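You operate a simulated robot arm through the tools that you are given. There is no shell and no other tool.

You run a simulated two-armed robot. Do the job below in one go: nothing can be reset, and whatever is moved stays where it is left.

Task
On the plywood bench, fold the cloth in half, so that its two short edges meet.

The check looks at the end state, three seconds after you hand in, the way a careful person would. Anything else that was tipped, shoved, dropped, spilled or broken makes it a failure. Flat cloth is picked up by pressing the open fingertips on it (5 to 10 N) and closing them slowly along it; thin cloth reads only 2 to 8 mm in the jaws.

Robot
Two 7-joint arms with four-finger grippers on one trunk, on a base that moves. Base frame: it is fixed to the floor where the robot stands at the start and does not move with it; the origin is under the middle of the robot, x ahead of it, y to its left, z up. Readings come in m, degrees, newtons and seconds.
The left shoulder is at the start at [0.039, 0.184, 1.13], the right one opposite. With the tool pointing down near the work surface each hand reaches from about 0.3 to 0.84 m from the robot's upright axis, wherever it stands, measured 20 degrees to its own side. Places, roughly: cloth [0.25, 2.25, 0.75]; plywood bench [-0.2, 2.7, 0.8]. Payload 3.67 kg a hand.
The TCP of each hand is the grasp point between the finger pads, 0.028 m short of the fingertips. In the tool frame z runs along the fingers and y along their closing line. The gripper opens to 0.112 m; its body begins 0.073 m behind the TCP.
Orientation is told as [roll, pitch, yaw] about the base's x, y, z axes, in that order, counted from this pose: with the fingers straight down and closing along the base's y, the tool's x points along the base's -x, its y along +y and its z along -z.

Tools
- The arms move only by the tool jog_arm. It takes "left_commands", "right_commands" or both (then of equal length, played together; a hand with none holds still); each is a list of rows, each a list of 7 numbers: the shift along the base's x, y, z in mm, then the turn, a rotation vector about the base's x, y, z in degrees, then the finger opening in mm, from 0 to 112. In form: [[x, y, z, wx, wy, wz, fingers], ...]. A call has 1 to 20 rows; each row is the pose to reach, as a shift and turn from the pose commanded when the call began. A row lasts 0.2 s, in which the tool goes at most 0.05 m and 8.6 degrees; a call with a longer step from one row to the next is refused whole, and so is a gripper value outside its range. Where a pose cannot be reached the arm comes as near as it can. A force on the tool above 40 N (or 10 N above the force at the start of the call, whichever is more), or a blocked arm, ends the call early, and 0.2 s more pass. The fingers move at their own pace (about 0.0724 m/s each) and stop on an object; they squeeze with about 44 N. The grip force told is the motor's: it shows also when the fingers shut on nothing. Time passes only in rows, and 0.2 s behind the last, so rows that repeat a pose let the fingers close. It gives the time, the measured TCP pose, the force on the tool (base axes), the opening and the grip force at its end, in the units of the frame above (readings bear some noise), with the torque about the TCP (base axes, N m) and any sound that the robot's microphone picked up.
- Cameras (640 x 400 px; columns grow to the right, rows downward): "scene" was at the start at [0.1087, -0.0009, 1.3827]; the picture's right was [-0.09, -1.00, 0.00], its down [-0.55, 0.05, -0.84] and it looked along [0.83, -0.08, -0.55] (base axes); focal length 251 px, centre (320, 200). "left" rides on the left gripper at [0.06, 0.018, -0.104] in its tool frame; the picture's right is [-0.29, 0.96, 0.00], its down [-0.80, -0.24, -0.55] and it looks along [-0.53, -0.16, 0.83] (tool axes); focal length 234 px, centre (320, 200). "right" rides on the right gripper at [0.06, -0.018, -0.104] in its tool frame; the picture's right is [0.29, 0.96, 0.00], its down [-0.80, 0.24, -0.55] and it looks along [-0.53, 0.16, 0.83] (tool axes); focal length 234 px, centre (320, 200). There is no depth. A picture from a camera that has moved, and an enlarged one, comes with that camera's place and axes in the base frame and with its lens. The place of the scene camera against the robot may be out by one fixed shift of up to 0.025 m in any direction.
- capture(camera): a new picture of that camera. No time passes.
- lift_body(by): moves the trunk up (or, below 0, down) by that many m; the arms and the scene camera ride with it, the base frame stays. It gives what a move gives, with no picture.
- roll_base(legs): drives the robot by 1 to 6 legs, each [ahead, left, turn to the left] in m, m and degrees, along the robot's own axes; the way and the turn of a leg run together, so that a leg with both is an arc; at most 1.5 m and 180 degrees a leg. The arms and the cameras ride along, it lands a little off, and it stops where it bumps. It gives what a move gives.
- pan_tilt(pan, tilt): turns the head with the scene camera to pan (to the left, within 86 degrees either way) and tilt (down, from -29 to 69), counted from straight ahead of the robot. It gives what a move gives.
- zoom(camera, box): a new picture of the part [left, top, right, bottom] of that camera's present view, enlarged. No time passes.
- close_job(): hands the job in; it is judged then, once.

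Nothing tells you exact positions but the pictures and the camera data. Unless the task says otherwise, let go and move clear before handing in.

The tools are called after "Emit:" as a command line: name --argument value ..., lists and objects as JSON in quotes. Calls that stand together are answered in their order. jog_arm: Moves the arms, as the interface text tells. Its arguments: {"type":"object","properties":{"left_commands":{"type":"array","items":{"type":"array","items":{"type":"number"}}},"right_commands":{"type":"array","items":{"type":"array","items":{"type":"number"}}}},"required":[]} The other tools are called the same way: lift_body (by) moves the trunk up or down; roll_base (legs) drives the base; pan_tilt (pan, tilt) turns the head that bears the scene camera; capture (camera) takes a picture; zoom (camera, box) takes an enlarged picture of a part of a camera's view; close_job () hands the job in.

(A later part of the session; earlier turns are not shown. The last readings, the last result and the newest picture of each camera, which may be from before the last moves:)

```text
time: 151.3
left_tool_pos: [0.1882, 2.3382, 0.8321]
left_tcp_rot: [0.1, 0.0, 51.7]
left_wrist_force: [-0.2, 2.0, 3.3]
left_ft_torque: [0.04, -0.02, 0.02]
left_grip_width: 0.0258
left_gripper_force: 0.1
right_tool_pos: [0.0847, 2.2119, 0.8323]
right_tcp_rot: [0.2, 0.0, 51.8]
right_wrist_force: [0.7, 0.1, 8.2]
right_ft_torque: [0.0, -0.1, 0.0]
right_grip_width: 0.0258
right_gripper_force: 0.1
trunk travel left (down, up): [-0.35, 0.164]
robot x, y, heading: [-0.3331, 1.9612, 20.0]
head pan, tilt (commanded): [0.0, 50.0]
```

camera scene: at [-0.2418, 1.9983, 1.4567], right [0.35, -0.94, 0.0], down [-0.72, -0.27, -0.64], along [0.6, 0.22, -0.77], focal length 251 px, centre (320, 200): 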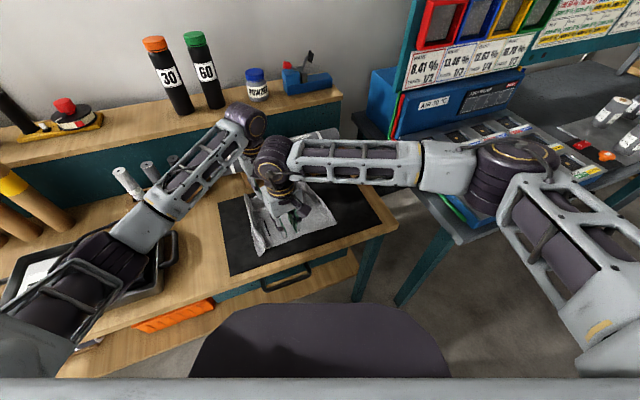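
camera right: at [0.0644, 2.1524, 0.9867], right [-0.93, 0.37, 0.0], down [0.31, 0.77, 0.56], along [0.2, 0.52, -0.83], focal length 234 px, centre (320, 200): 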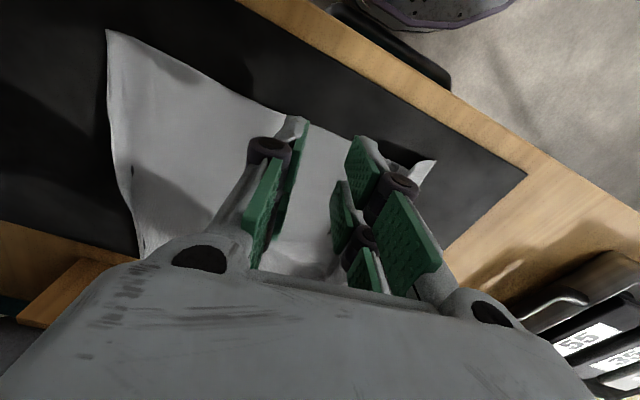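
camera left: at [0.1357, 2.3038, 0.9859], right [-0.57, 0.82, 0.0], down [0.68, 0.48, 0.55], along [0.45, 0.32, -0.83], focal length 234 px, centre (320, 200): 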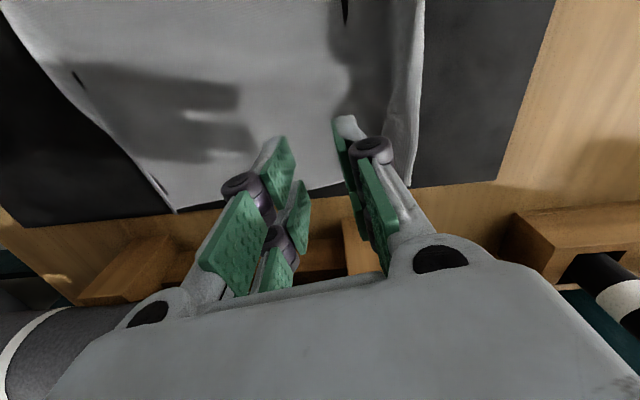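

Emit:
jog_arm --left_commands '[[0, 0, -0.6, 0, 0, 0, 26], [0, 0, -0.6, 0, 0, 0, 24], [0, 0, -0.6, 0, 0, 0, 22], [0, 0, -0.6, 0, 0, 0, 20], [0, 0, -0.6, 0, 0, 0, 18], [0, 0, -0.6, 0, 0, 0, 16]]' --right_commands '[[0, 0, -0.2, 0, 0, 0, 26], [0, 0, -0.2, 0, 0, 0, 24], [0, 0, -0.2, 0, 0, 0, 22], [0, 0, -0.2, 0, 0, 0, 20], [0, 0, -0.2, 0, 0, 0, 18], [0, 0, -0.2, 0, 0, 0, 16]]'

Emit:
zoom --camera "left" --box '[160, 0, 480, 200]'

Emit:
zoom --camera "right" --box '[160, 80, 480, 280]'

```text
time: 152.7
left_tool_pos: [0.1881, 2.3364, 0.8316]
left_tcp_rot: [0.2, 0.0, 51.7]
left_wrist_force: [0.8, -0.7, 6.7]
left_ft_torque: [-0.06, -0.02, 0.04]
left_grip_width: 0.0152
left_gripper_force: 0.0
right_tool_pos: [0.085, 2.2108, 0.8308]
right_tcp_rot: [0.0, -0.1, 51.6]
right_wrist_force: [3.9, 0.9, 13.5]
right_ft_torque: [0.02, -0.18, -0.01]
right_grip_width: 0.0162
right_gripper_force: 0.1
trunk travel left (down, up): [-0.35, 0.164]
robot x, y, heading: [-0.335, 1.9617, 20.5]
head pan, tilt (commanded): [0.0, 50.0]
```

```text
2.00 times, centred on (320, 100) of left
camera zoom: at [0.1367, 2.3003, 0.9357], right [-0.57, 0.82, 0.0], down [0.68, 0.48, 0.55], along [0.45, 0.32, -0.83], focal length 468 px, centre (320, 400)
```

zoom: 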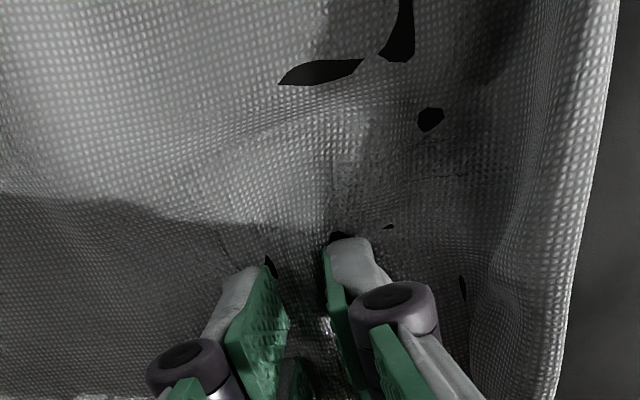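

```text
2.00 times, centred on (320, 180) of right
camera zoom: at [0.0627, 2.1515, 0.9351], right [-0.93, 0.37, 0.0], down [0.31, 0.77, 0.56], along [0.2, 0.52, -0.83], focal length 468 px, centre (320, 240)
```

zoom: 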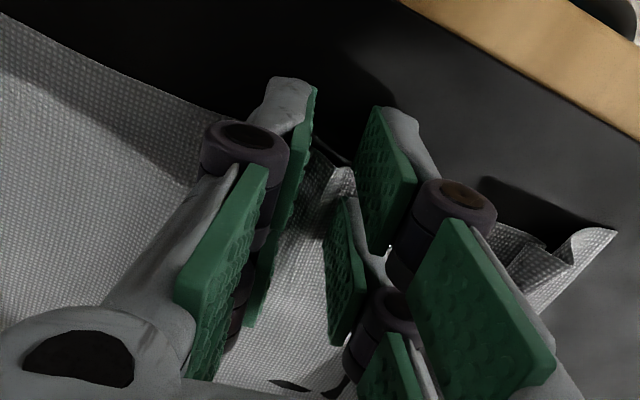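

Cloth is gathering between the fingers (the dark specks are just the mat showing through where the cloth is pressed). Continuing to close.

Emit:
jog_arm --left_commands '[[0, 0, 0, 0, 0, 0, 14], [0, 0, 0, 0, 0, 0, 12], [0, 0, 0, 0, 0, 0, 10], [0, 0, 0, 0, 0, 0, 8], [0, 0, 0, 0, 0, 0, 6], [0, 0, 0, 0, 0, 0, 4], [0, 0, 0, 0, 0, 0, 2], [0, 0, 0, 0, 0, 0, 0], [0, 0, 0, 0, 0, 0, 0], [0, 0, 0, 0, 0, 0, 0]]' --right_commands '[[0, 0, 0.3, 0, 0, 0, 14], [0, 0, 0.3, 0, 0, 0, 12], [0, 0, 0.3, 0, 0, 0, 10], [0, 0, 0.3, 0, 0, 0, 8], [0, 0, 0.3, 0, 0, 0, 6], [0, 0, 0.3, 0, 0, 0, 4], [0, 0, 0.3, 0, 0, 0, 2], [0, 0, 0.3, 0, 0, 0, 0], [0, 0, 0.3, 0, 0, 0, 0], [0, 0, 0.3, 0, 0, 0, 0]]'

Emit:
zoom --camera "left" --box '[160, 0, 480, 200]'

Emit:
zoom --camera "right" --box '[160, 80, 480, 280]'

```text
time: 154.9
left_tool_pos: [0.1878, 2.3365, 0.8314]
left_tcp_rot: [0.1, 0.1, 51.7]
left_wrist_force: [0.3, 0.5, 1.9]
left_ft_torque: [0.02, 0.0, -0.01]
left_grip_width: 0.0009
left_gripper_force: 34.8
right_tool_pos: [0.0851, 2.2103, 0.8304]
right_tcp_rot: [0.0, 0.0, 51.8]
right_wrist_force: [0.5, -0.3, 1.4]
right_ft_torque: [-0.03, -0.03, 0.05]
right_grip_width: 0.0016
right_gripper_force: 37.8
trunk travel left (down, up): [-0.35, 0.164]
robot x, y, heading: [-0.3355, 1.9635, 20.3]
head pan, tilt (commanded): [0.0, 50.0]
```

```text
2.00 times, centred on (320, 100) of left
camera zoom: at [0.1371, 2.3009, 0.9351], right [-0.57, 0.82, 0.0], down [0.68, 0.48, 0.55], along [0.45, 0.32, -0.83], focal length 468 px, centre (320, 400)
```

zoom: 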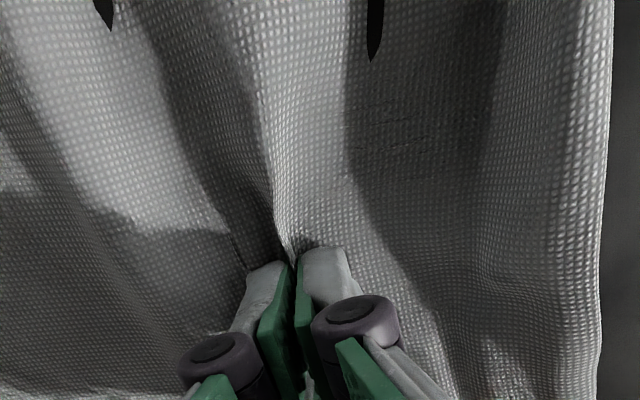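

```text
2.00 times, centred on (320, 180) of right
camera zoom: at [0.0628, 2.1522, 0.9348], right [-0.93, 0.37, 0.0], down [0.31, 0.77, 0.55], along [0.2, 0.52, -0.83], focal length 468 px, centre (320, 240)
```

zoom: 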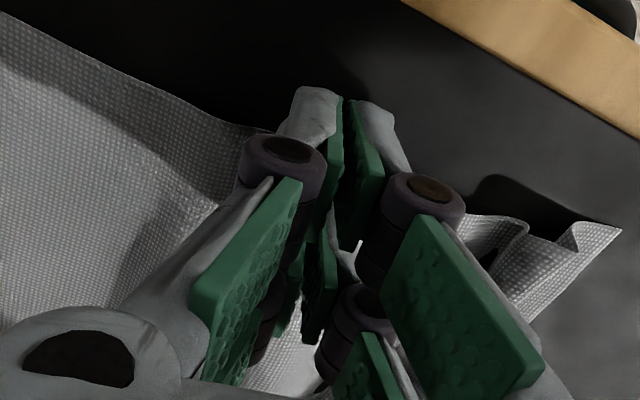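

Ridges formed in both jaws. I'll lift slowly to hang the cloth from its middle.

Emit:
jog_arm --left_commands '[[0, 0, 5, 0, 0, 0, 0], [0, 0, 12, 0, 0, 0, 0], [0, 0, 20, 0, 0, 0, 0], [0, 0, 28, 0, 0, 0, 0], [0, 0, 36, 0, 0, 0, 0], [0, 0, 44, 0, 0, 0, 0], [0, 0, 52, 0, 0, 0, 0], [0, 0, 60, 0, 0, 0, 0], [0, 0, 68, 0, 0, 0, 0], [0, 0, 76, 0, 0, 0, 0], [0, 0, 76, 0, 0, 0, 0]]' --right_commands '[[0, 0, 5, 0, 0, 0, 0], [0, 0, 12, 0, 0, 0, 0], [0, 0, 20, 0, 0, 0, 0], [0, 0, 28, 0, 0, 0, 0], [0, 0, 36, 0, 0, 0, 0], [0, 0, 44, 0, 0, 0, 0], [0, 0, 52, 0, 0, 0, 0], [0, 0, 60, 0, 0, 0, 0], [0, 0, 68, 0, 0, 0, 0], [0, 0, 76, 0, 0, 0, 0], [0, 0, 76, 0, 0, 0, 0]]'

Emit:
capture --camera "left"

Emit:
capture --camera "right"

Emit:
zoom --camera "scene" --box '[220, 130, 380, 260]'

```text
time: 157.3
left_tool_pos: [0.1882, 2.3374, 0.906]
left_tcp_rot: [0.1, 0.0, 51.6]
left_wrist_force: [-1.0, 0.3, 0.9]
left_ft_torque: [-0.03, -0.03, -0.01]
left_grip_width: 0.0033
left_gripper_force: 38.1
right_tool_pos: [0.0848, 2.2119, 0.9065]
right_tcp_rot: [0.1, 0.0, 51.6]
right_wrist_force: [0.5, -0.8, -1.6]
right_ft_torque: [0.02, 0.02, 0.02]
right_grip_width: 0.0024
right_gripper_force: 40.1
trunk travel left (down, up): [-0.35, 0.164]
robot x, y, heading: [-0.3338, 1.9633, 20.3]
head pan, tilt (commanded): [0.0, 50.0]
```

```text
taken
camera left: at [0.1368, 2.3011, 1.0103], right [-0.57, 0.82, 0.0], down [0.68, 0.48, 0.55], along [0.45, 0.32, -0.83], focal length 234 px, centre (320, 200)
```

left: 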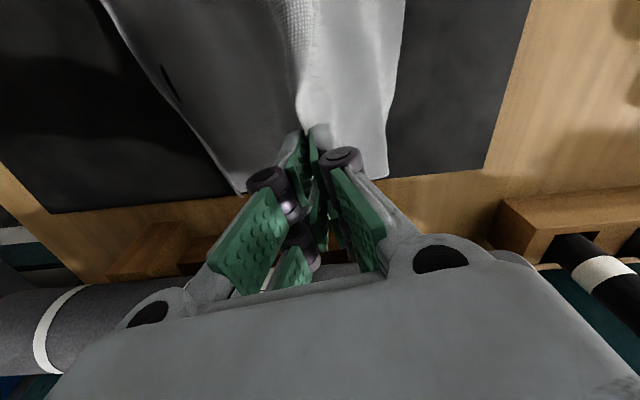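

```text
taken
camera right: at [0.0628, 2.1532, 1.0106], right [-0.93, 0.37, 0.0], down [0.31, 0.77, 0.55], along [0.2, 0.52, -0.83], focal length 234 px, centre (320, 200)
```

right: 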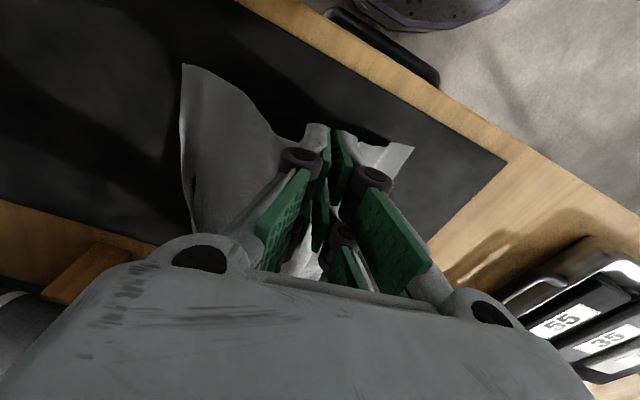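

```text
3.08 times, centred on (300, 195) of scene
camera zoom: at [-0.2419, 1.9986, 1.4567], right [0.35, -0.94, 0.0], down [-0.72, -0.27, -0.64], along [0.6, 0.22, -0.77], focal length 771 px, centre (382, 215)
```

zoom: 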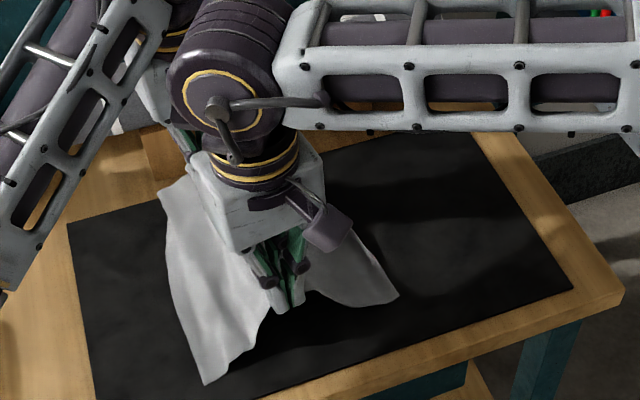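

It's lifted like a tent from the middle, both halves slanting down evenly. I'll raise until both halves hang free.

Emit:
jog_arm --left_commands '[[0, 0, 7, 0, 0, 0, 0], [0, 0, 14, 0, 0, 0, 0], [0, 0, 21, 0, 0, 0, 0], [0, 0, 28, 0, 0, 0, 0], [0, 0, 35, 0, 0, 0, 0], [0, 0, 42, 0, 0, 0, 0], [0, 0, 49, 0, 0, 0, 0], [0, 0, 56, 0, 0, 0, 0], [0, 0, 63, 0, 0, 0, 0], [0, 0, 70, 0, 0, 0, 0], [0, 0, 77, 0, 0, 0, 0], [0, 0, 84, 0, 0, 0, 0], [0, 0, 91, 0, 0, 0, 0], [0, 0, 98, 0, 0, 0, 0], [0, 0, 98, 0, 0, 0, 0], [0, 0, 98, 0, 0, 0, 0], [0, 0, 98, 0, 0, 0, 0]]' --right_commands '[[0, 0, 7, 0, 0, 0, 0], [0, 0, 14, 0, 0, 0, 0], [0, 0, 21, 0, 0, 0, 0], [0, 0, 28, 0, 0, 0, 0], [0, 0, 35, 0, 0, 0, 0], [0, 0, 42, 0, 0, 0, 0], [0, 0, 49, 0, 0, 0, 0], [0, 0, 56, 0, 0, 0, 0], [0, 0, 63, 0, 0, 0, 0], [0, 0, 70, 0, 0, 0, 0], [0, 0, 77, 0, 0, 0, 0], [0, 0, 84, 0, 0, 0, 0], [0, 0, 91, 0, 0, 0, 0], [0, 0, 98, 0, 0, 0, 0], [0, 0, 98, 0, 0, 0, 0], [0, 0, 98, 0, 0, 0, 0], [0, 0, 98, 0, 0, 0, 0]]'

Emit:
capture --camera "left"

Emit:
capture --camera "right"

Emit:
zoom --camera "scene" --box '[220, 120, 380, 250]'

```text
time: 160.9
left_tool_pos: [0.1868, 2.3384, 1.0034]
left_tcp_rot: [0.1, -0.1, 51.8]
left_wrist_force: [0.2, -0.5, 0.6]
left_ft_torque: [-0.02, -0.01, -0.01]
left_grip_width: 0.0018
left_gripper_force: 38.4
right_tool_pos: [0.0841, 2.211, 1.0037]
right_tcp_rot: [0.1, 0.0, 51.7]
right_wrist_force: [-0.1, -0.4, 0.9]
right_ft_torque: [-0.02, -0.01, 0.0]
right_grip_width: 0.0016
right_gripper_force: 40.4
trunk travel left (down, up): [-0.35, 0.164]
robot x, y, heading: [-0.3343, 1.9598, 20.3]
head pan, tilt (commanded): [0.0, 50.0]
```

```text
taken
camera left: at [0.1367, 2.3022, 1.1086], right [-0.57, 0.82, 0.0], down [0.68, 0.48, 0.55], along [0.45, 0.32, -0.83], focal length 234 px, centre (320, 200)
```

left: 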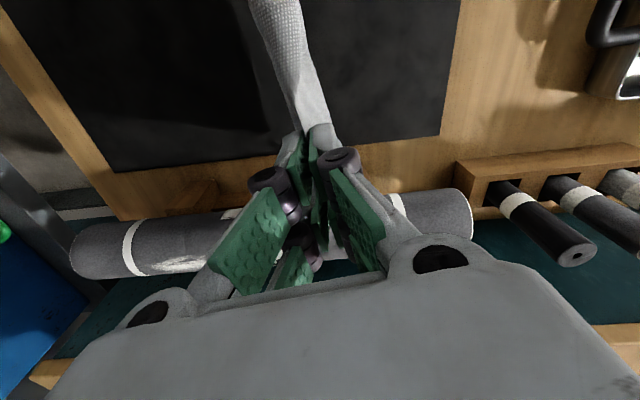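

```text
taken
camera right: at [0.0624, 2.153, 1.1082], right [-0.93, 0.37, 0.0], down [0.31, 0.77, 0.55], along [0.2, 0.52, -0.83], focal length 234 px, centre (320, 200)
```

right: 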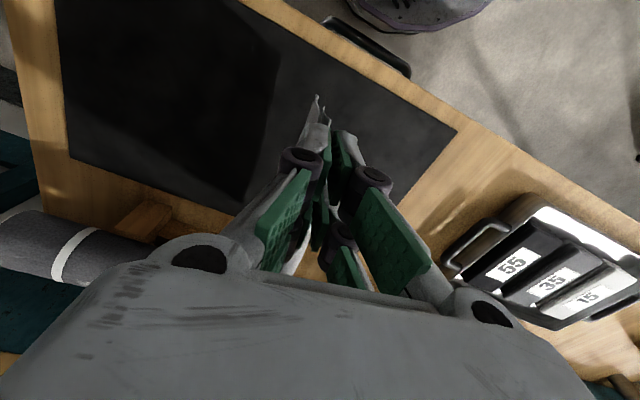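

```text
3.08 times, centred on (300, 185) of scene
camera zoom: at [-0.242, 1.9985, 1.4567], right [0.35, -0.94, 0.0], down [-0.72, -0.27, -0.64], along [0.6, 0.22, -0.77], focal length 771 px, centre (382, 246)
```

zoom: 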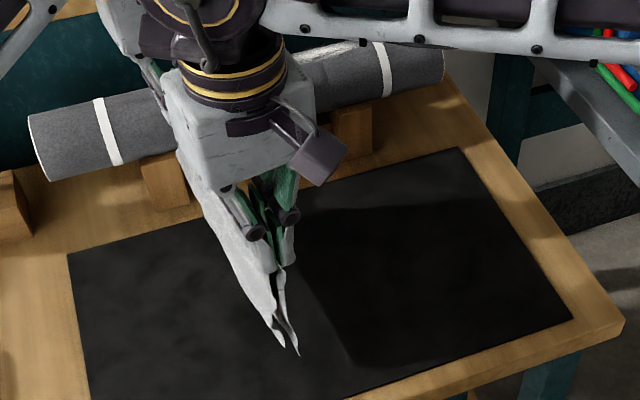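

Very good: both halves now hang together from the middle. I'll zoom in to compare the lengths of the two hanging edges.

Emit:
zoom --camera "scene" --box '[260, 170, 320, 220]'

Emit:
zoom --camera "right" --box '[270, 80, 370, 160]'

Emit:
zoom --camera "left" --box '[220, 0, 380, 150]'

```text
8.00 times, centred on (290, 195) of scene
camera zoom: at [-0.242, 1.9985, 1.4567], right [0.35, -0.94, 0.0], down [-0.72, -0.27, -0.64], along [0.6, 0.22, -0.77], focal length 2005 px, centre (560, 240)
```

zoom: 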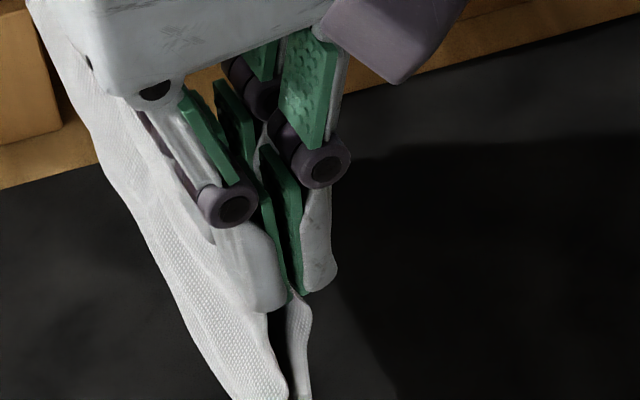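

```text
5.00 times, centred on (320, 120) of right
camera zoom: at [0.0624, 2.153, 1.1082], right [-0.93, 0.37, 0.0], down [0.31, 0.77, 0.55], along [0.2, 0.52, -0.83], focal length 1171 px, centre (320, 600)
```

zoom: 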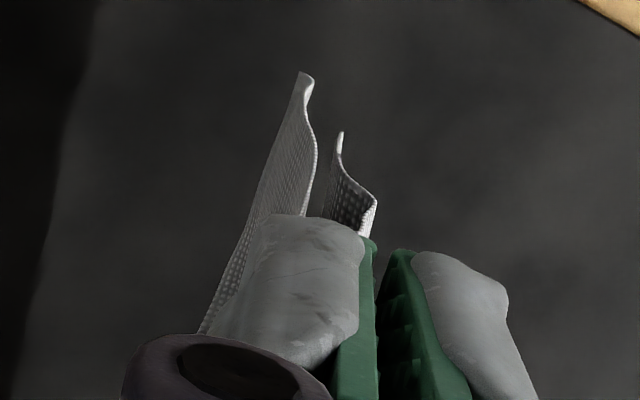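

```text
2.67 times, centred on (300, 75) of left
camera zoom: at [0.1367, 2.3022, 1.1086], right [-0.57, 0.82, 0.0], down [0.68, 0.48, 0.55], along [0.45, 0.32, -0.83], focal length 624 px, centre (373, 533)
```

zoom: 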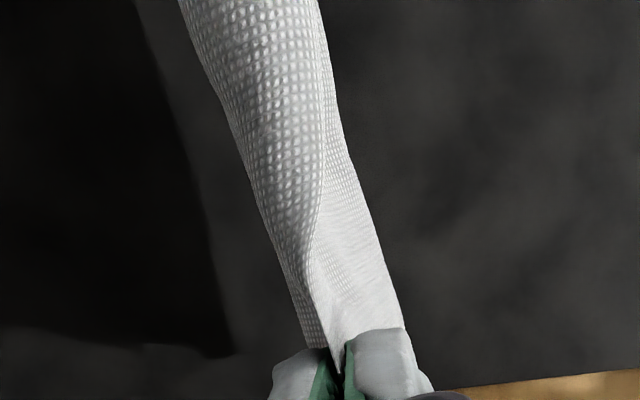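

The two halves differ by only about 1–2 cm, which I can trim afterwards. I'll turn the hanging cloth back square with the bench before laying it down.

Emit:
jog_arm --left_commands '[[1.6, -1.6, 0, 0, 0, -1.7, 0], [3.3, -3.2, 0, 0, 0, -3.4, 0], [4.9, -4.8, 0, 0, 0, -5.1, 0], [6.5, -6.4, 0, 0, 0, -6.8, 0], [8.1, -8, 0, 0, 0, -8.5, 0], [9.8, -9.6, 0, 0, 0, -10.2, 0], [11.4, -11.2, 0, 0, 0, -11.9, 0], [13, -12.8, 0, 0, 0, -13.3, 0], [13, -12.8, 0, 0, 0, -13.3, 0], [13, -12.8, 0, 0, 0, -13.3, 0]]' --right_commands '[[-1.6, 1.6, 0, 0, 0, -1.7, 0], [-3.3, 3.2, 0, 0, 0, -3.4, 0], [-4.9, 4.8, 0, 0, 0, -5.1, 0], [-6.5, 6.4, 0, 0, 0, -6.8, 0], [-8.1, 8, 0, 0, 0, -8.5, 0], [-9.8, 9.6, 0, 0, 0, -10.2, 0], [-11.4, 11.2, 0, 0, 0, -11.9, 0], [-13, 12.8, 0, 0, 0, -13.3, 0], [-13, 12.8, 0, 0, 0, -13.3, 0], [-13, 12.8, 0, 0, 0, -13.3, 0]]'

Emit:
zoom --camera "scene" --box '[220, 120, 380, 250]'

Emit:
zoom --camera "right" --box '[270, 80, 370, 160]'

```text
time: 163.1
left_tool_pos: [0.2012, 2.3249, 1.0048]
left_tcp_rot: [0.0, -0.1, 38.4]
left_wrist_force: [-0.4, 0.3, -0.7]
left_ft_torque: [-0.03, 0.01, 0.01]
left_grip_width: 0.0037
left_gripper_force: 38.4
right_tool_pos: [0.071, 2.2242, 1.0046]
right_tcp_rot: [0.1, 0.1, 38.4]
right_wrist_force: [-0.8, 0.0, 0.2]
right_ft_torque: [-0.01, -0.03, -0.01]
right_grip_width: 0.0013
right_gripper_force: 38.3
trunk travel left (down, up): [-0.35, 0.164]
robot x, y, heading: [-0.3306, 1.9612, 20.1]
head pan, tilt (commanded): [0.0, 50.0]
```

```text
3.08 times, centred on (300, 185) of scene
camera zoom: at [-0.242, 1.9985, 1.4567], right [0.35, -0.94, 0.0], down [-0.72, -0.27, -0.64], along [0.6, 0.22, -0.77], focal length 771 px, centre (382, 246)
```

zoom: 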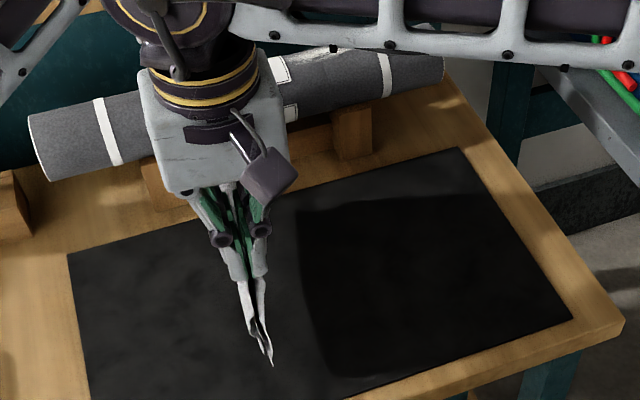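

```text
5.00 times, centred on (320, 120) of right
camera zoom: at [0.0373, 2.1723, 1.1089], right [-0.82, 0.57, 0.0], down [0.48, 0.68, 0.55], along [0.32, 0.46, -0.83], focal length 1171 px, centre (320, 600)
```

zoom: 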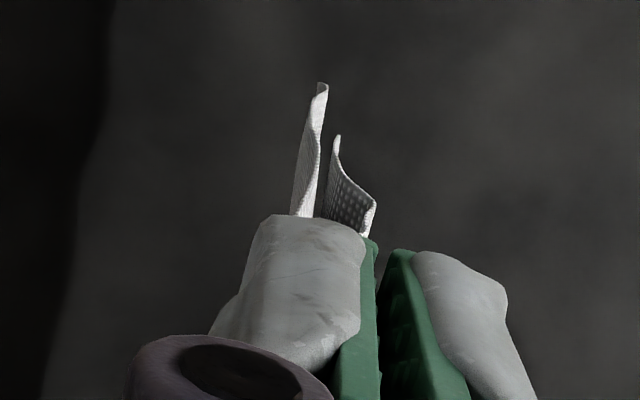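

Square now. I lower the hanging double layer and move right at equal pace, so the free edges stay at the left.

Emit:
jog_arm --left_commands '[[0, 0, -9, 0, 0, 0, 0], [0, 0, -18, 0, 0, 0, 0], [1.2, -1.6, -25, 0, 0, 0, 0], [5, -6.3, -31, 0, 0, 0, 0], [9.3, -11.8, -38, 0, 0, 0, 0], [14.3, -18, -46, 0, 0, 0, 0], [19.3, -24.3, -54, 0, 0, 0, 0], [24.2, -30.6, -62, 0, 0, 0, 0], [29.2, -36.8, -70, 0, 0, 0, 0], [34.2, -43.1, -78, 0, 0, 0, 0], [34.2, -43.1, -78, 0, 0, 0, 0]]' --right_commands '[[0, 0, -9, 0, 0, 0, 0], [0, 0, -18, 0, 0, 0, 0], [1.2, -1.6, -25, 0, 0, 0, 0], [5, -6.3, -31, 0, 0, 0, 0], [9.3, -11.8, -38, 0, 0, 0, 0], [14.3, -18, -46, 0, 0, 0, 0], [19.3, -24.3, -54, 0, 0, 0, 0], [24.2, -30.6, -62, 0, 0, 0, 0], [29.2, -36.8, -70, 0, 0, 0, 0], [34.2, -43.1, -78, 0, 0, 0, 0], [34.2, -43.1, -78, 0, 0, 0, 0]]'

Emit:
zoom --camera "scene" --box '[220, 130, 380, 260]'

Emit:
capture --camera "right"

Emit:
capture --camera "left"

```text
time: 165.5
left_tool_pos: [0.2355, 2.2819, 0.9261]
left_tcp_rot: [0.1, 0.0, 38.4]
left_wrist_force: [0.6, 0.0, -2.4]
left_ft_torque: [0.01, 0.02, 0.03]
left_grip_width: 0.0044
left_gripper_force: 46.4
right_tool_pos: [0.1072, 2.1814, 0.9257]
right_tcp_rot: [0.1, 0.0, 38.3]
right_wrist_force: [-0.2, 1.1, -1.6]
right_ft_torque: [-0.02, 0.0, 0.0]
right_grip_width: 0.0022
right_gripper_force: 40.7
trunk travel left (down, up): [-0.35, 0.164]
robot x, y, heading: [-0.3372, 1.9618, 20.2]
head pan, tilt (commanded): [0.0, 50.0]
```

```text
3.08 times, centred on (300, 195) of scene
camera zoom: at [-0.2423, 1.9988, 1.4567], right [0.35, -0.94, 0.0], down [-0.72, -0.27, -0.64], along [0.6, 0.22, -0.77], focal length 771 px, centre (382, 215)
```

zoom: 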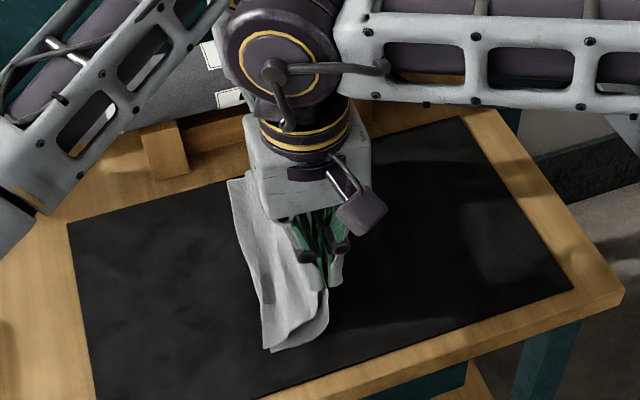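

```text
taken
camera right: at [0.0715, 2.1297, 1.0303], right [-0.82, 0.57, 0.0], down [0.48, 0.68, 0.55], along [0.32, 0.46, -0.83], focal length 234 px, centre (320, 200)
```

right: 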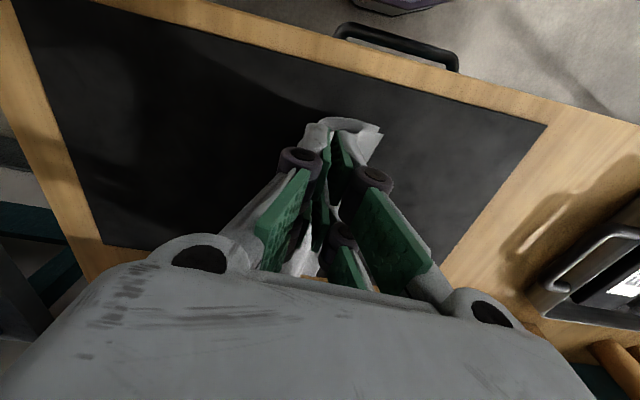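

```text
taken
camera left: at [0.1775, 2.2586, 1.031], right [-0.37, 0.93, 0.0], down [0.77, 0.31, 0.55], along [0.51, 0.21, -0.83], focal length 234 px, centre (320, 200)
```

left: 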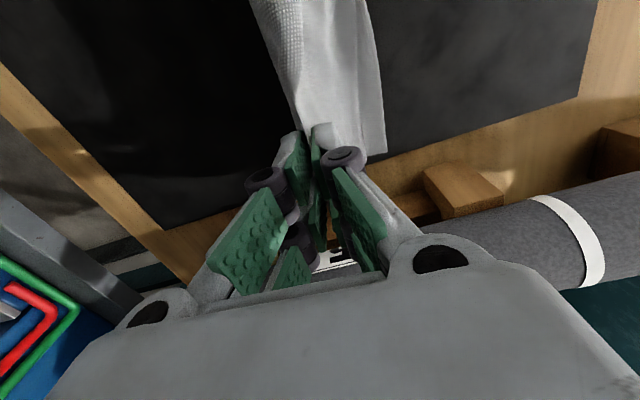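

Both layers are laying down together with their edges at the left (R ≈ −0.064). I'll continue to the end so the crease comes down at the right.

Emit:
jog_arm --left_commands '[[5, -6.3, -8, 0, 0, 0, 0], [9.9, -12.5, -16, 0, 0, 0, 0], [14.9, -18.8, -24, 0, 0, 0, 0], [19.9, -25.1, -32, 0, 0, 0, 0], [24.8, -31.3, -40, 0, 0, 0, 0], [29.8, -37.6, -48, 0, 0, 0, 0], [34.8, -43.9, -56, 0, 0, 0, 0], [39.8, -50.2, -63, 0, 0, 0, 0], [44.7, -56.4, -70, 0, 0, 0, 0], [49.7, -62.7, -76, 0, 0, 0, 0], [53.4, -67.4, -80, 0, 0, 0, 0], [53.4, -67.4, -80, 0, 0, 0, 0]]' --right_commands '[[5, -6.3, -8, 0, 0, 0, 0], [9.9, -12.5, -16, 0, 0, 0, 0], [14.9, -18.8, -24, 0, 0, 0, 0], [19.9, -25.1, -32, 0, 0, 0, 0], [24.8, -31.3, -40, 0, 0, 0, 0], [29.8, -37.6, -48, 0, 0, 0, 0], [34.8, -43.9, -56, 0, 0, 0, 0], [39.8, -50.2, -63, 0, 0, 0, 0], [44.7, -56.4, -70, 0, 0, 0, 0], [49.7, -62.7, -76, 0, 0, 0, 0], [53.4, -67.4, -80, 0, 0, 0, 0], [53.4, -67.4, -80, 0, 0, 0, 0]]'

Emit:
zoom --camera "scene" --box '[220, 130, 380, 260]'

Emit:
capture --camera "right"

Emit:
capture --camera "left"

```text
time: 168.1
left_tool_pos: [0.2889, 2.2146, 0.8477]
left_tcp_rot: [0.1, 0.0, 38.5]
left_wrist_force: [0.1, -1.2, 0.3]
left_ft_torque: [-0.01, -0.03, 0.01]
left_grip_width: 0.0035
left_gripper_force: 38.3
right_tool_pos: [0.1604, 2.1134, 0.8479]
right_tcp_rot: [0.1, 0.0, 38.4]
right_wrist_force: [-0.1, 1.1, 0.3]
right_ft_torque: [0.0, -0.01, 0.0]
right_grip_width: 0.0018
right_gripper_force: 39.1
trunk travel left (down, up): [-0.35, 0.164]
robot x, y, heading: [-0.3328, 1.9623, 20.4]
head pan, tilt (commanded): [0.0, 50.0]
```

```text
3.08 times, centred on (300, 195) of scene
camera zoom: at [-0.2421, 1.9987, 1.4567], right [0.35, -0.94, 0.0], down [-0.72, -0.27, -0.64], along [0.6, 0.22, -0.77], focal length 771 px, centre (382, 215)
```

zoom: 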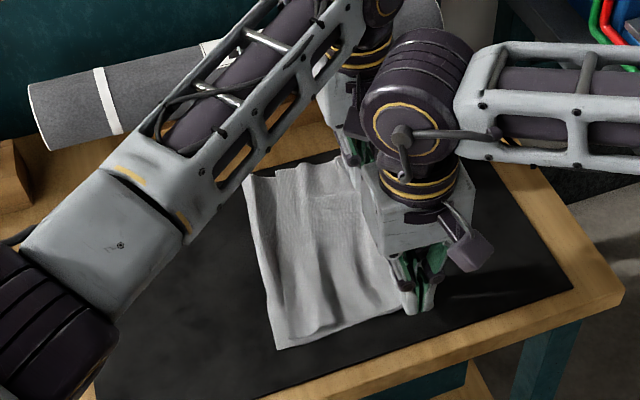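

```text
taken
camera right: at [0.125, 2.0621, 0.9514], right [-0.82, 0.57, 0.0], down [0.48, 0.68, 0.55], along [0.32, 0.46, -0.83], focal length 234 px, centre (320, 200)
```

right: 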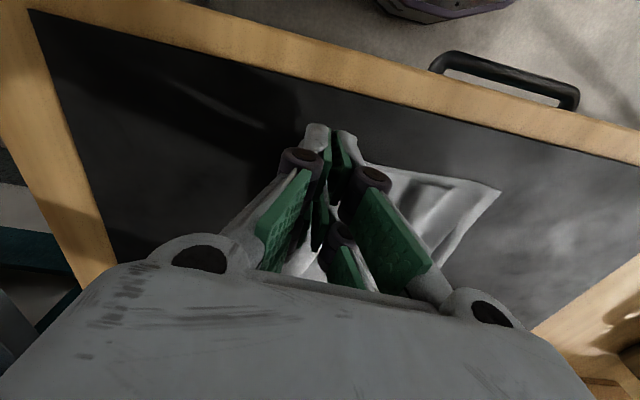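

```text
taken
camera left: at [0.2304, 2.1919, 0.9511], right [-0.37, 0.93, 0.0], down [0.77, 0.31, 0.55], along [0.51, 0.21, -0.83], focal length 234 px, centre (320, 200)
```

left: 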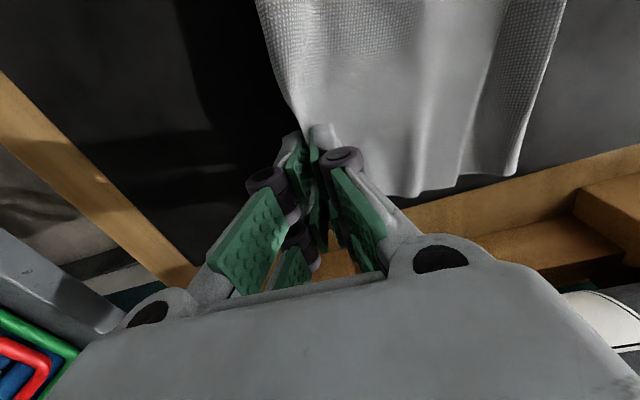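

The doubled cloth is down with edges at the left and crease under the hands, a little slack. I'll pull 1.2 cm further right to smooth the waves while lowering the last bit, then look.

Emit:
jog_arm --left_commands '[[1.9, -2.4, -2, 0, 0, 0, 0], [3.7, -4.7, -4, 0, 0, 0, 0], [5.6, -7.1, -6, 0, 0, 0, 0], [7.5, -9.4, -8, 0, 0, 0, 0], [8.7, -11, -9, 0, 0, 0, 0], [8.7, -11, -9, 0, 0, 0, 0]]' --right_commands '[[1.9, -2.4, -2, 0, 0, 0, 0], [3.7, -4.7, -4, 0, 0, 0, 0], [5.6, -7.1, -6, 0, 0, 0, 0], [7.5, -9.4, -8, 0, 0, 0, 0], [8.7, -11, -9, 0, 0, 0, 0], [8.7, -11, -9, 0, 0, 0, 0]]'

Emit:
zoom --camera "scene" --box '[220, 130, 380, 260]'

Emit:
capture --camera "right"

Emit:
capture --camera "left"

```text
time: 169.5
left_tool_pos: [0.2966, 2.2027, 0.8386]
left_tcp_rot: [0.0, 0.0, 38.3]
left_wrist_force: [-0.5, 0.8, 1.5]
left_ft_torque: [-0.05, -0.05, 0.03]
left_grip_width: 0.0034
left_gripper_force: 37.9
right_tool_pos: [0.1683, 2.1032, 0.8382]
right_tcp_rot: [0.1, 0.0, 38.4]
right_wrist_force: [-0.8, 1.1, -0.7]
right_ft_torque: [0.07, 0.01, -0.03]
right_grip_width: 0.0013
right_gripper_force: 38.6
trunk travel left (down, up): [-0.35, 0.164]
robot x, y, heading: [-0.3306, 1.9603, 20.6]
head pan, tilt (commanded): [0.0, 50.0]
```

```text
3.08 times, centred on (300, 195) of scene
camera zoom: at [-0.242, 1.9984, 1.4567], right [0.35, -0.94, 0.0], down [-0.72, -0.27, -0.64], along [0.6, 0.22, -0.77], focal length 771 px, centre (382, 215)
```

zoom: 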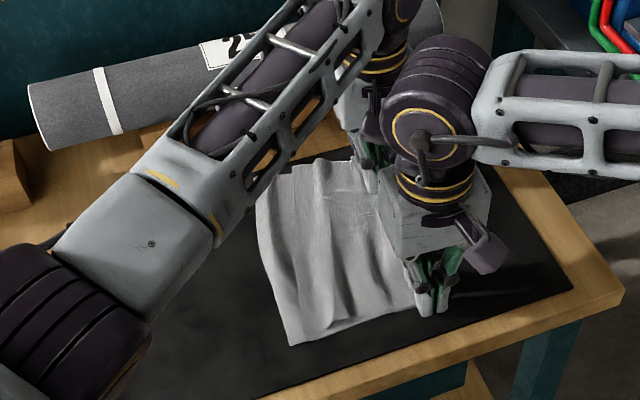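

```text
taken
camera right: at [0.1338, 2.0501, 0.9424], right [-0.82, 0.57, 0.0], down [0.48, 0.68, 0.55], along [0.32, 0.46, -0.83], focal length 234 px, centre (320, 200)
```

right: 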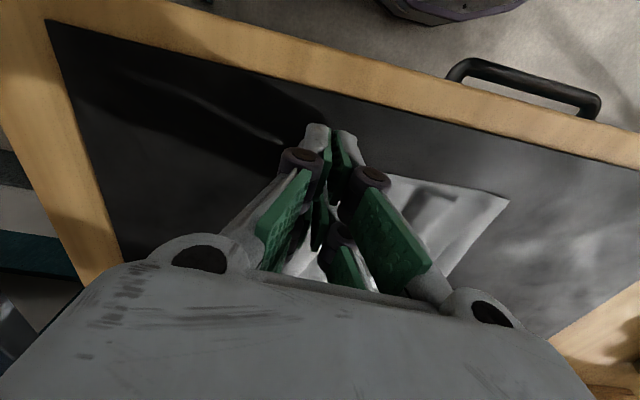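

```text
taken
camera left: at [0.2388, 2.1794, 0.9423], right [-0.37, 0.93, 0.0], down [0.77, 0.31, 0.55], along [0.51, 0.21, -0.83], focal length 234 px, centre (320, 200)
```

left: 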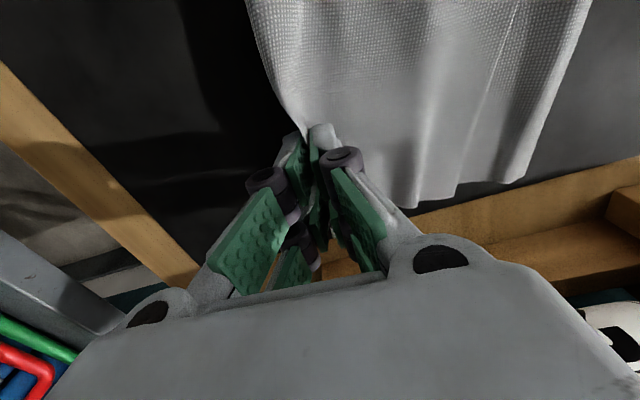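

The cloth slid along as one piece, neat and square. I'll lower fully, open gently and rise.

Emit:
jog_arm --left_commands '[[0, 0, -2, 0, 0, 0, 0], [0, 0, -3, 0, 0, 0, 0], [0, 0, -3, 0, 0, 0, 4], [0, 0, -3, 0, 0, 0, 8], [0, 0, -3, 0, 0, 0, 12], [0, 0, -3, 0, 0, 0, 16], [0, 0, -3, 0, 0, 0, 20], [0, 0, 0, 0, 0, 0, 24], [0, 0, 8, 0, 0, 0, 28], [0, 0, 20, 0, 0, 0, 30], [0, 0, 40, 0, 0, 0, 30], [0, 0, 65, 0, 0, 0, 30], [0, 0, 95, 0, 0, 0, 30], [0, 0, 125, 0, 0, 0, 30]]' --right_commands '[[0, 0, -2, 0, 0, 0, 0], [0, 0, -3, 0, 0, 0, 0], [0, 0, -3, 0, 0, 0, 4], [0, 0, -3, 0, 0, 0, 8], [0, 0, -3, 0, 0, 0, 12], [0, 0, -3, 0, 0, 0, 16], [0, 0, -3, 0, 0, 0, 20], [0, 0, 0, 0, 0, 0, 24], [0, 0, 8, 0, 0, 0, 28], [0, 0, 20, 0, 0, 0, 30], [0, 0, 40, 0, 0, 0, 30], [0, 0, 65, 0, 0, 0, 30], [0, 0, 95, 0, 0, 0, 30], [0, 0, 125, 0, 0, 0, 30]]'

Emit:
capture --camera "right"

Emit:
capture --camera "left"

Emit:
zoom --camera "scene" --box '[220, 130, 380, 260]'

```text
time: 172.5
left_tool_pos: [0.2959, 2.2023, 0.9628]
left_tcp_rot: [0.2, -0.1, 38.4]
left_wrist_force: [-0.1, 0.3, -0.1]
left_ft_torque: [0.03, -0.02, -0.01]
left_grip_width: 0.03
left_gripper_force: 0.0
right_tool_pos: [0.1693, 2.1034, 0.9631]
right_tcp_rot: [0.1, 0.1, 38.3]
right_wrist_force: [0.4, 0.1, -0.1]
right_ft_torque: [0.01, 0.0, -0.04]
right_grip_width: 0.0298
right_gripper_force: 0.0
trunk travel left (down, up): [-0.35, 0.164]
robot x, y, heading: [-0.3372, 1.9635, 20.5]
head pan, tilt (commanded): [0.0, 50.0]
```

```text
taken
camera right: at [0.1337, 2.051, 1.0673], right [-0.82, 0.57, 0.0], down [0.48, 0.68, 0.55], along [0.32, 0.46, -0.83], focal length 234 px, centre (320, 200)
```

right: 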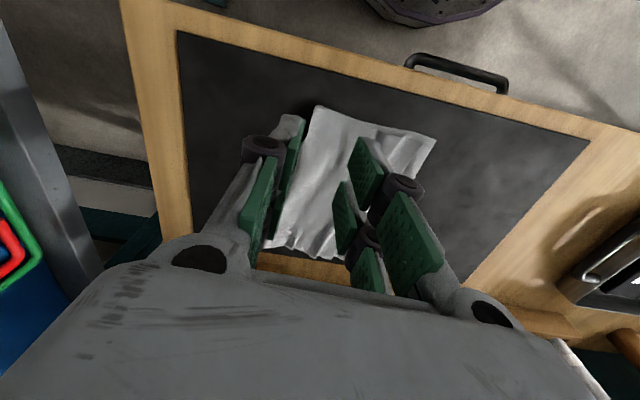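

```text
taken
camera left: at [0.2376, 2.1791, 1.0671], right [-0.37, 0.93, 0.0], down [0.77, 0.31, 0.55], along [0.51, 0.21, -0.83], focal length 234 px, centre (320, 200)
```

left: 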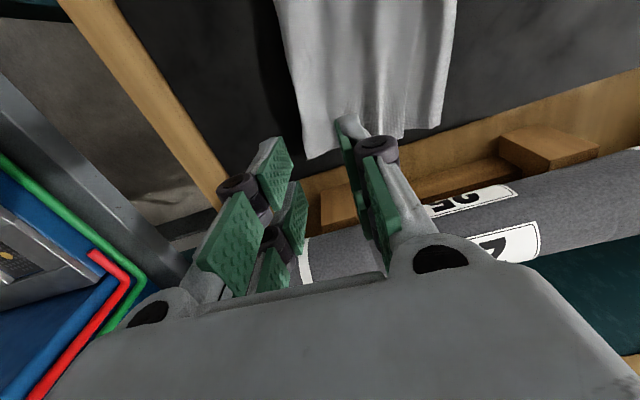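

```text
3.08 times, centred on (300, 195) of scene
camera zoom: at [-0.2426, 1.9982, 1.4568], right [0.35, -0.94, 0.0], down [-0.72, -0.27, -0.64], along [0.6, 0.22, -0.77], focal length 771 px, centre (382, 215)
```

zoom: 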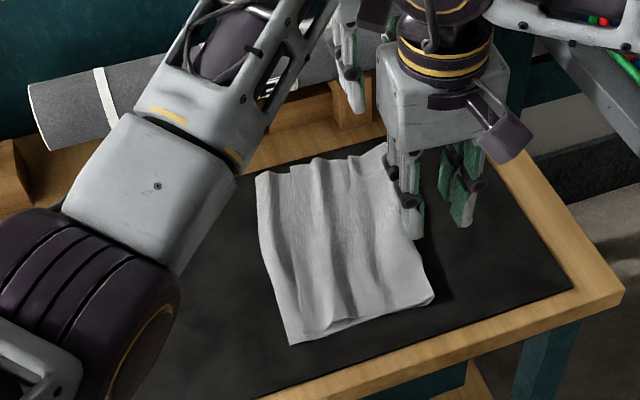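

The folded cloth now lies tidy with the crease at the right. I'll move both hands well aside and inspect the edges.

Emit:
jog_arm --left_commands '[[0, 0, 25, 0, 0, 0, 30], [-8, 12, 50, 0, 0, 0, 30], [-24, 36, 70, 0, 0, 0, 30], [-40, 60, 90, 0, 0, 0, 30], [-58, 86, 100, 0, 0, 0, 30], [-76, 112, 100, 0, 0, 0, 30], [-94, 138, 100, 0, 0, 0, 30], [-112, 164, 100, 0, 0, 0, 30], [-130, 190, 100, 0, 0, 0, 30], [-148, 216, 100, 0, 0, 0, 30], [-166, 242, 100, 0, 0, 0, 30], [-184, 262, 100, 0, 0, 0, 30]]' --right_commands '[[0, 0, 25, 0, 0, 0, 30], [4, -15, 50, 0, 0, 0, 30], [10, -40, 70, 0, 0, 0, 30], [16, -65, 90, 0, 0, 0, 30], [22, -90, 100, 0, 0, 0, 30], [28, -115, 100, 0, 0, 0, 30], [34, -140, 100, 0, 0, 0, 30], [40, -155, 100, 0, 0, 0, 30], [40, -155, 100, 0, 0, 0, 30], [40, -155, 100, 0, 0, 0, 30], [40, -155, 100, 0, 0, 0, 30], [40, -155, 100, 0, 0, 0, 30]]'

Emit:
capture --camera "scene"

Emit:
zoom --camera "scene" --box '[255, 165, 365, 245]'

Emit:
capture --camera "left"

Emit:
capture --camera "right"

```text
time: 175.1
left_tool_pos: [0.1138, 2.4658, 1.0628]
left_tcp_rot: [0.1, -0.1, 38.4]
left_wrist_force: [-0.2, 0.2, 0.2]
left_ft_torque: [0.02, 0.01, 0.01]
left_grip_width: 0.0299
left_gripper_force: 0.0
right_tool_pos: [0.209, 1.9481, 1.0631]
right_tcp_rot: [0.0, 0.0, 38.3]
right_wrist_force: [-0.1, 0.2, -0.2]
right_ft_torque: [-0.01, -0.03, 0.01]
right_grip_width: 0.0301
right_gripper_force: 0.0
trunk travel left (down, up): [-0.35, 0.164]
robot x, y, heading: [-0.337, 1.9606, 20.2]
head pan, tilt (commanded): [0.0, 50.0]
```

```text
taken
camera scene: at [-0.2428, 1.9993, 1.4568], right [0.35, -0.94, 0.0], down [-0.72, -0.27, -0.64], along [0.6, 0.22, -0.77], focal length 251 px, centre (320, 200)
```

scene: 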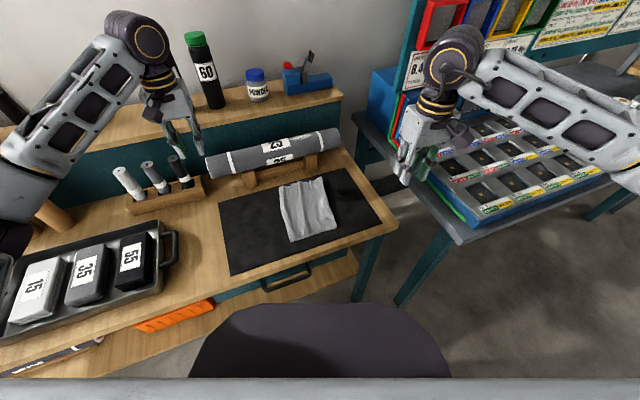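

```text
5.00 times, centred on (310, 205) of scene
camera zoom: at [-0.2428, 1.9993, 1.4568], right [0.35, -0.94, 0.0], down [-0.72, -0.27, -0.64], along [0.6, 0.22, -0.77], focal length 1253 px, centre (370, 175)
```

zoom: 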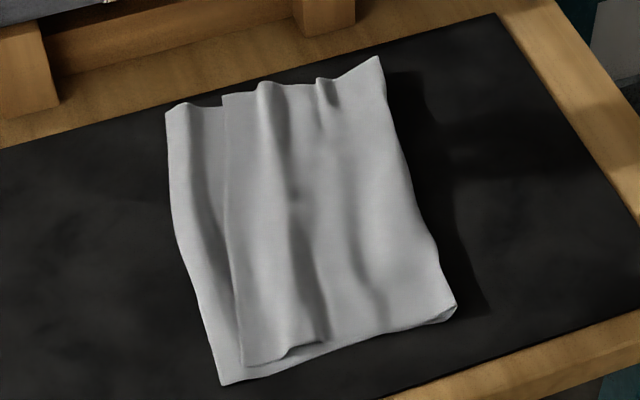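

```text
taken
camera left: at [0.0547, 2.443, 1.1658], right [-0.37, 0.93, 0.0], down [0.77, 0.31, 0.55], along [0.51, 0.21, -0.83], focal length 234 px, centre (320, 200)
```

left: 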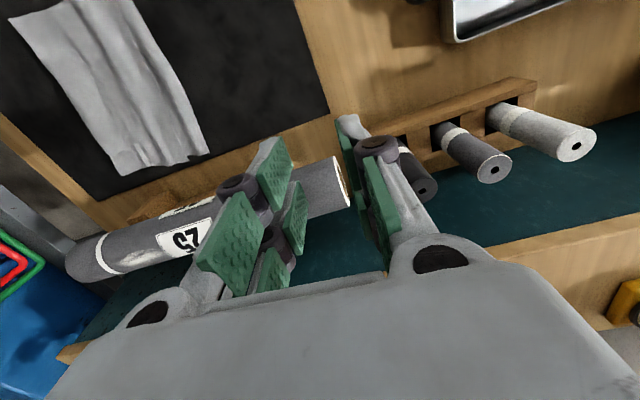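

```text
taken
camera right: at [0.173, 1.8967, 1.1668], right [-0.82, 0.57, 0.0], down [0.48, 0.68, 0.55], along [0.32, 0.46, -0.83], focal length 234 px, centre (320, 200)
```

right: 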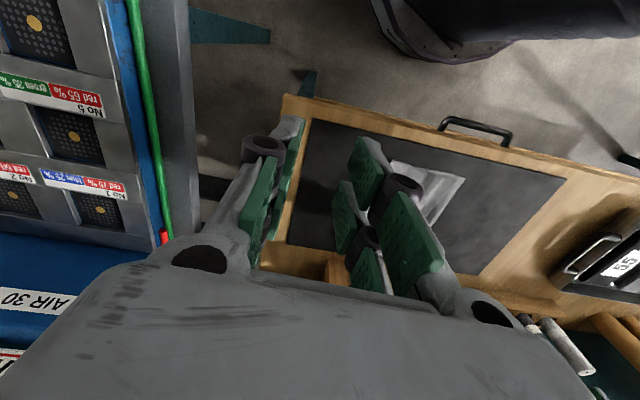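

The fold is neat; the upper edge falls short of the lower one by about 3.7 cm at the far end and 1.6 cm at the near end. Dragging the upper layer with pressed fingertips shifts it while the crease rolls, so I'll place closed fingers just inside the upper edge to draw it left by those amounts.

Emit:
jog_arm --left_commands '[[14, -20, 0, 0, 0, 0, 15], [29, -41, 0, 0, 0, 0, 0], [43, -61, 0, 0, 0, 0, 0], [58, -82, 0, 0, 0, 0, 0], [72, -102, 0, 0, 0, 0, 0], [86, -122, 0, 0, 0, 0, 0], [101, -143, 0, 0, 0, 0, 0], [115, -163, 0, 0, 0, 0, 0], [130, -184, 0, 0, 0, 0, 0], [143.8, -204.1, -10, 0, 0, 0, 0], [143.8, -204.1, -50, 0, 0, 0, 0], [143.8, -204.1, -95, 0, 0, 0, 0], [143.8, -204.1, -140, 0, 0, 0, 0], [143.8, -204.1, -180, 0, 0, 0, 0], [143.8, -204.1, -205, 0, 0, 0, 0], [143.8, -204.1, -213, 0, 0, 0, 0], [143.8, -204.1, -213, 0, 0, 0, 0]]' --right_commands '[[-9, 24, 0, 0, 0, 0, 15], [-19, 48, 0, 0, 0, 0, 0], [-29, 72, 0, 0, 0, 0, 0], [-38, 95, 0, 0, 0, 0, 0], [-48, 119, 0, 0, 0, 0, 0], [-58, 143, 0, 0, 0, 0, 0], [-67, 167, 0, 0, 0, 0, 0], [-77, 191, 0, 0, 0, 0, 0], [-87, 215, 0, 0, 0, 0, 0], [-96.1, 238.5, -10, 0, 0, 0, 0], [-96.1, 238.5, -50, 0, 0, 0, 0], [-96.1, 238.5, -95, 0, 0, 0, 0], [-96.1, 238.5, -140, 0, 0, 0, 0], [-96.1, 238.5, -180, 0, 0, 0, 0], [-96.1, 238.5, -205, 0, 0, 0, 0], [-96.1, 238.5, -213, 0, 0, 0, 0], [-96.1, 238.5, -213, 0, 0, 0, 0]]'

Emit:
capture --camera "left"

Emit:
capture --camera "right"

```text
time: 178.7
left_tool_pos: [0.2586, 2.2603, 0.8485]
left_tcp_rot: [0.0, 0.1, 38.4]
left_wrist_force: [-0.3, -0.5, -1.1]
left_ft_torque: [0.01, -0.01, 0.01]
left_grip_width: 0.0
left_gripper_force: 35.4
right_tool_pos: [0.1126, 2.1863, 0.8479]
right_tcp_rot: [0.1, 0.0, 38.4]
right_wrist_force: [-0.1, 0.5, -0.1]
right_ft_torque: [0.0, 0.03, 0.0]
right_grip_width: 0.0
right_gripper_force: 35.8
trunk travel left (down, up): [-0.35, 0.164]
robot x, y, heading: [-0.3324, 1.9638, 20.6]
head pan, tilt (commanded): [0.0, 50.0]
```

```text
taken
camera left: at [0.2002, 2.2364, 0.9523], right [-0.37, 0.93, 0.0], down [0.77, 0.31, 0.55], along [0.51, 0.21, -0.83], focal length 234 px, centre (320, 200)
```

left: 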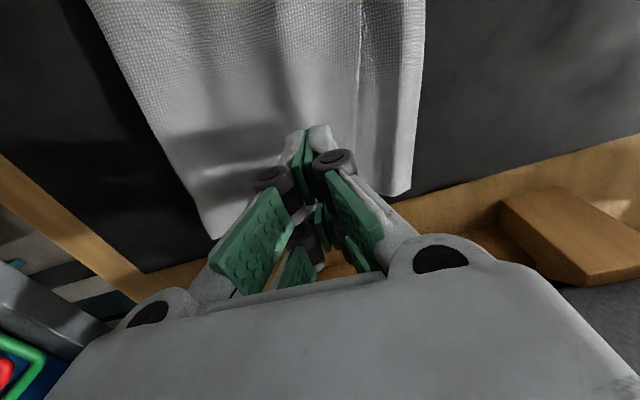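

```text
taken
camera right: at [0.0765, 2.1355, 0.953], right [-0.82, 0.57, 0.0], down [0.48, 0.68, 0.55], along [0.32, 0.46, -0.83], focal length 234 px, centre (320, 200)
```

right: 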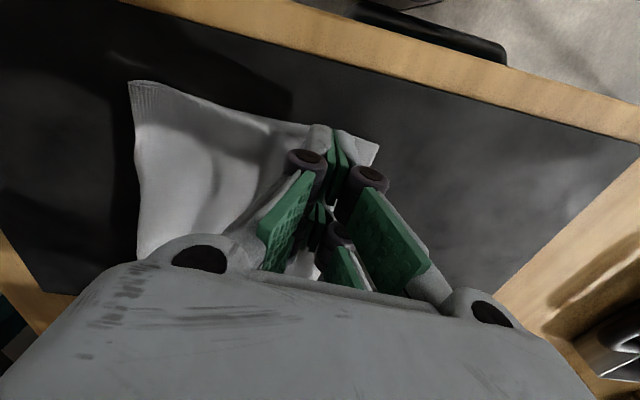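

Emit:
zoom --camera "left" --box '[200, 0, 460, 200]'

Emit:
zoom --camera "right" --box '[220, 80, 440, 260]'

```text
2.00 times, centred on (330, 100) of left
camera zoom: at [0.2002, 2.2364, 0.9523], right [-0.37, 0.93, 0.0], down [0.77, 0.31, 0.55], along [0.51, 0.21, -0.83], focal length 468 px, centre (300, 400)
```

zoom: 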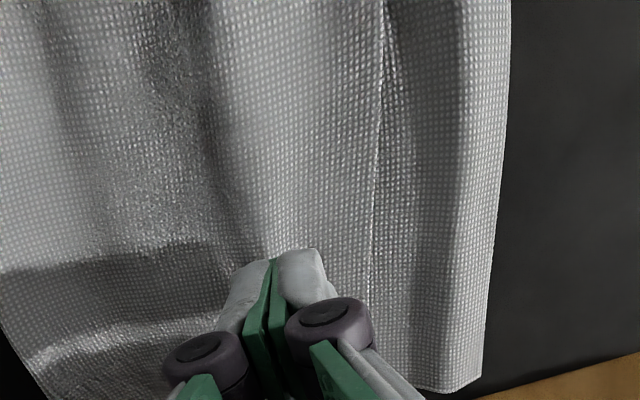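

```text
2.22 times, centred on (330, 170) of right
camera zoom: at [0.0765, 2.1355, 0.953], right [-0.82, 0.57, 0.0], down [0.48, 0.68, 0.55], along [0.32, 0.46, -0.83], focal length 520 px, centre (298, 267)
```

zoom: 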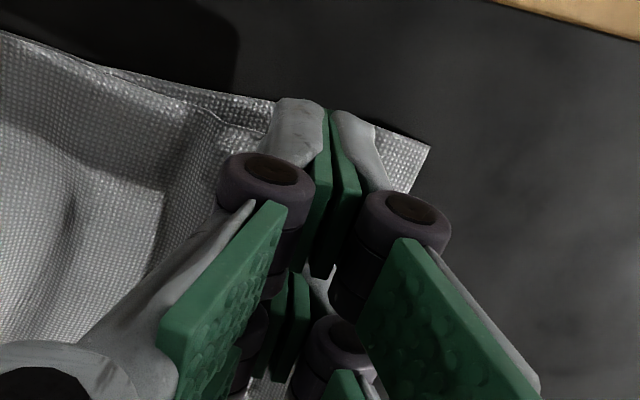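

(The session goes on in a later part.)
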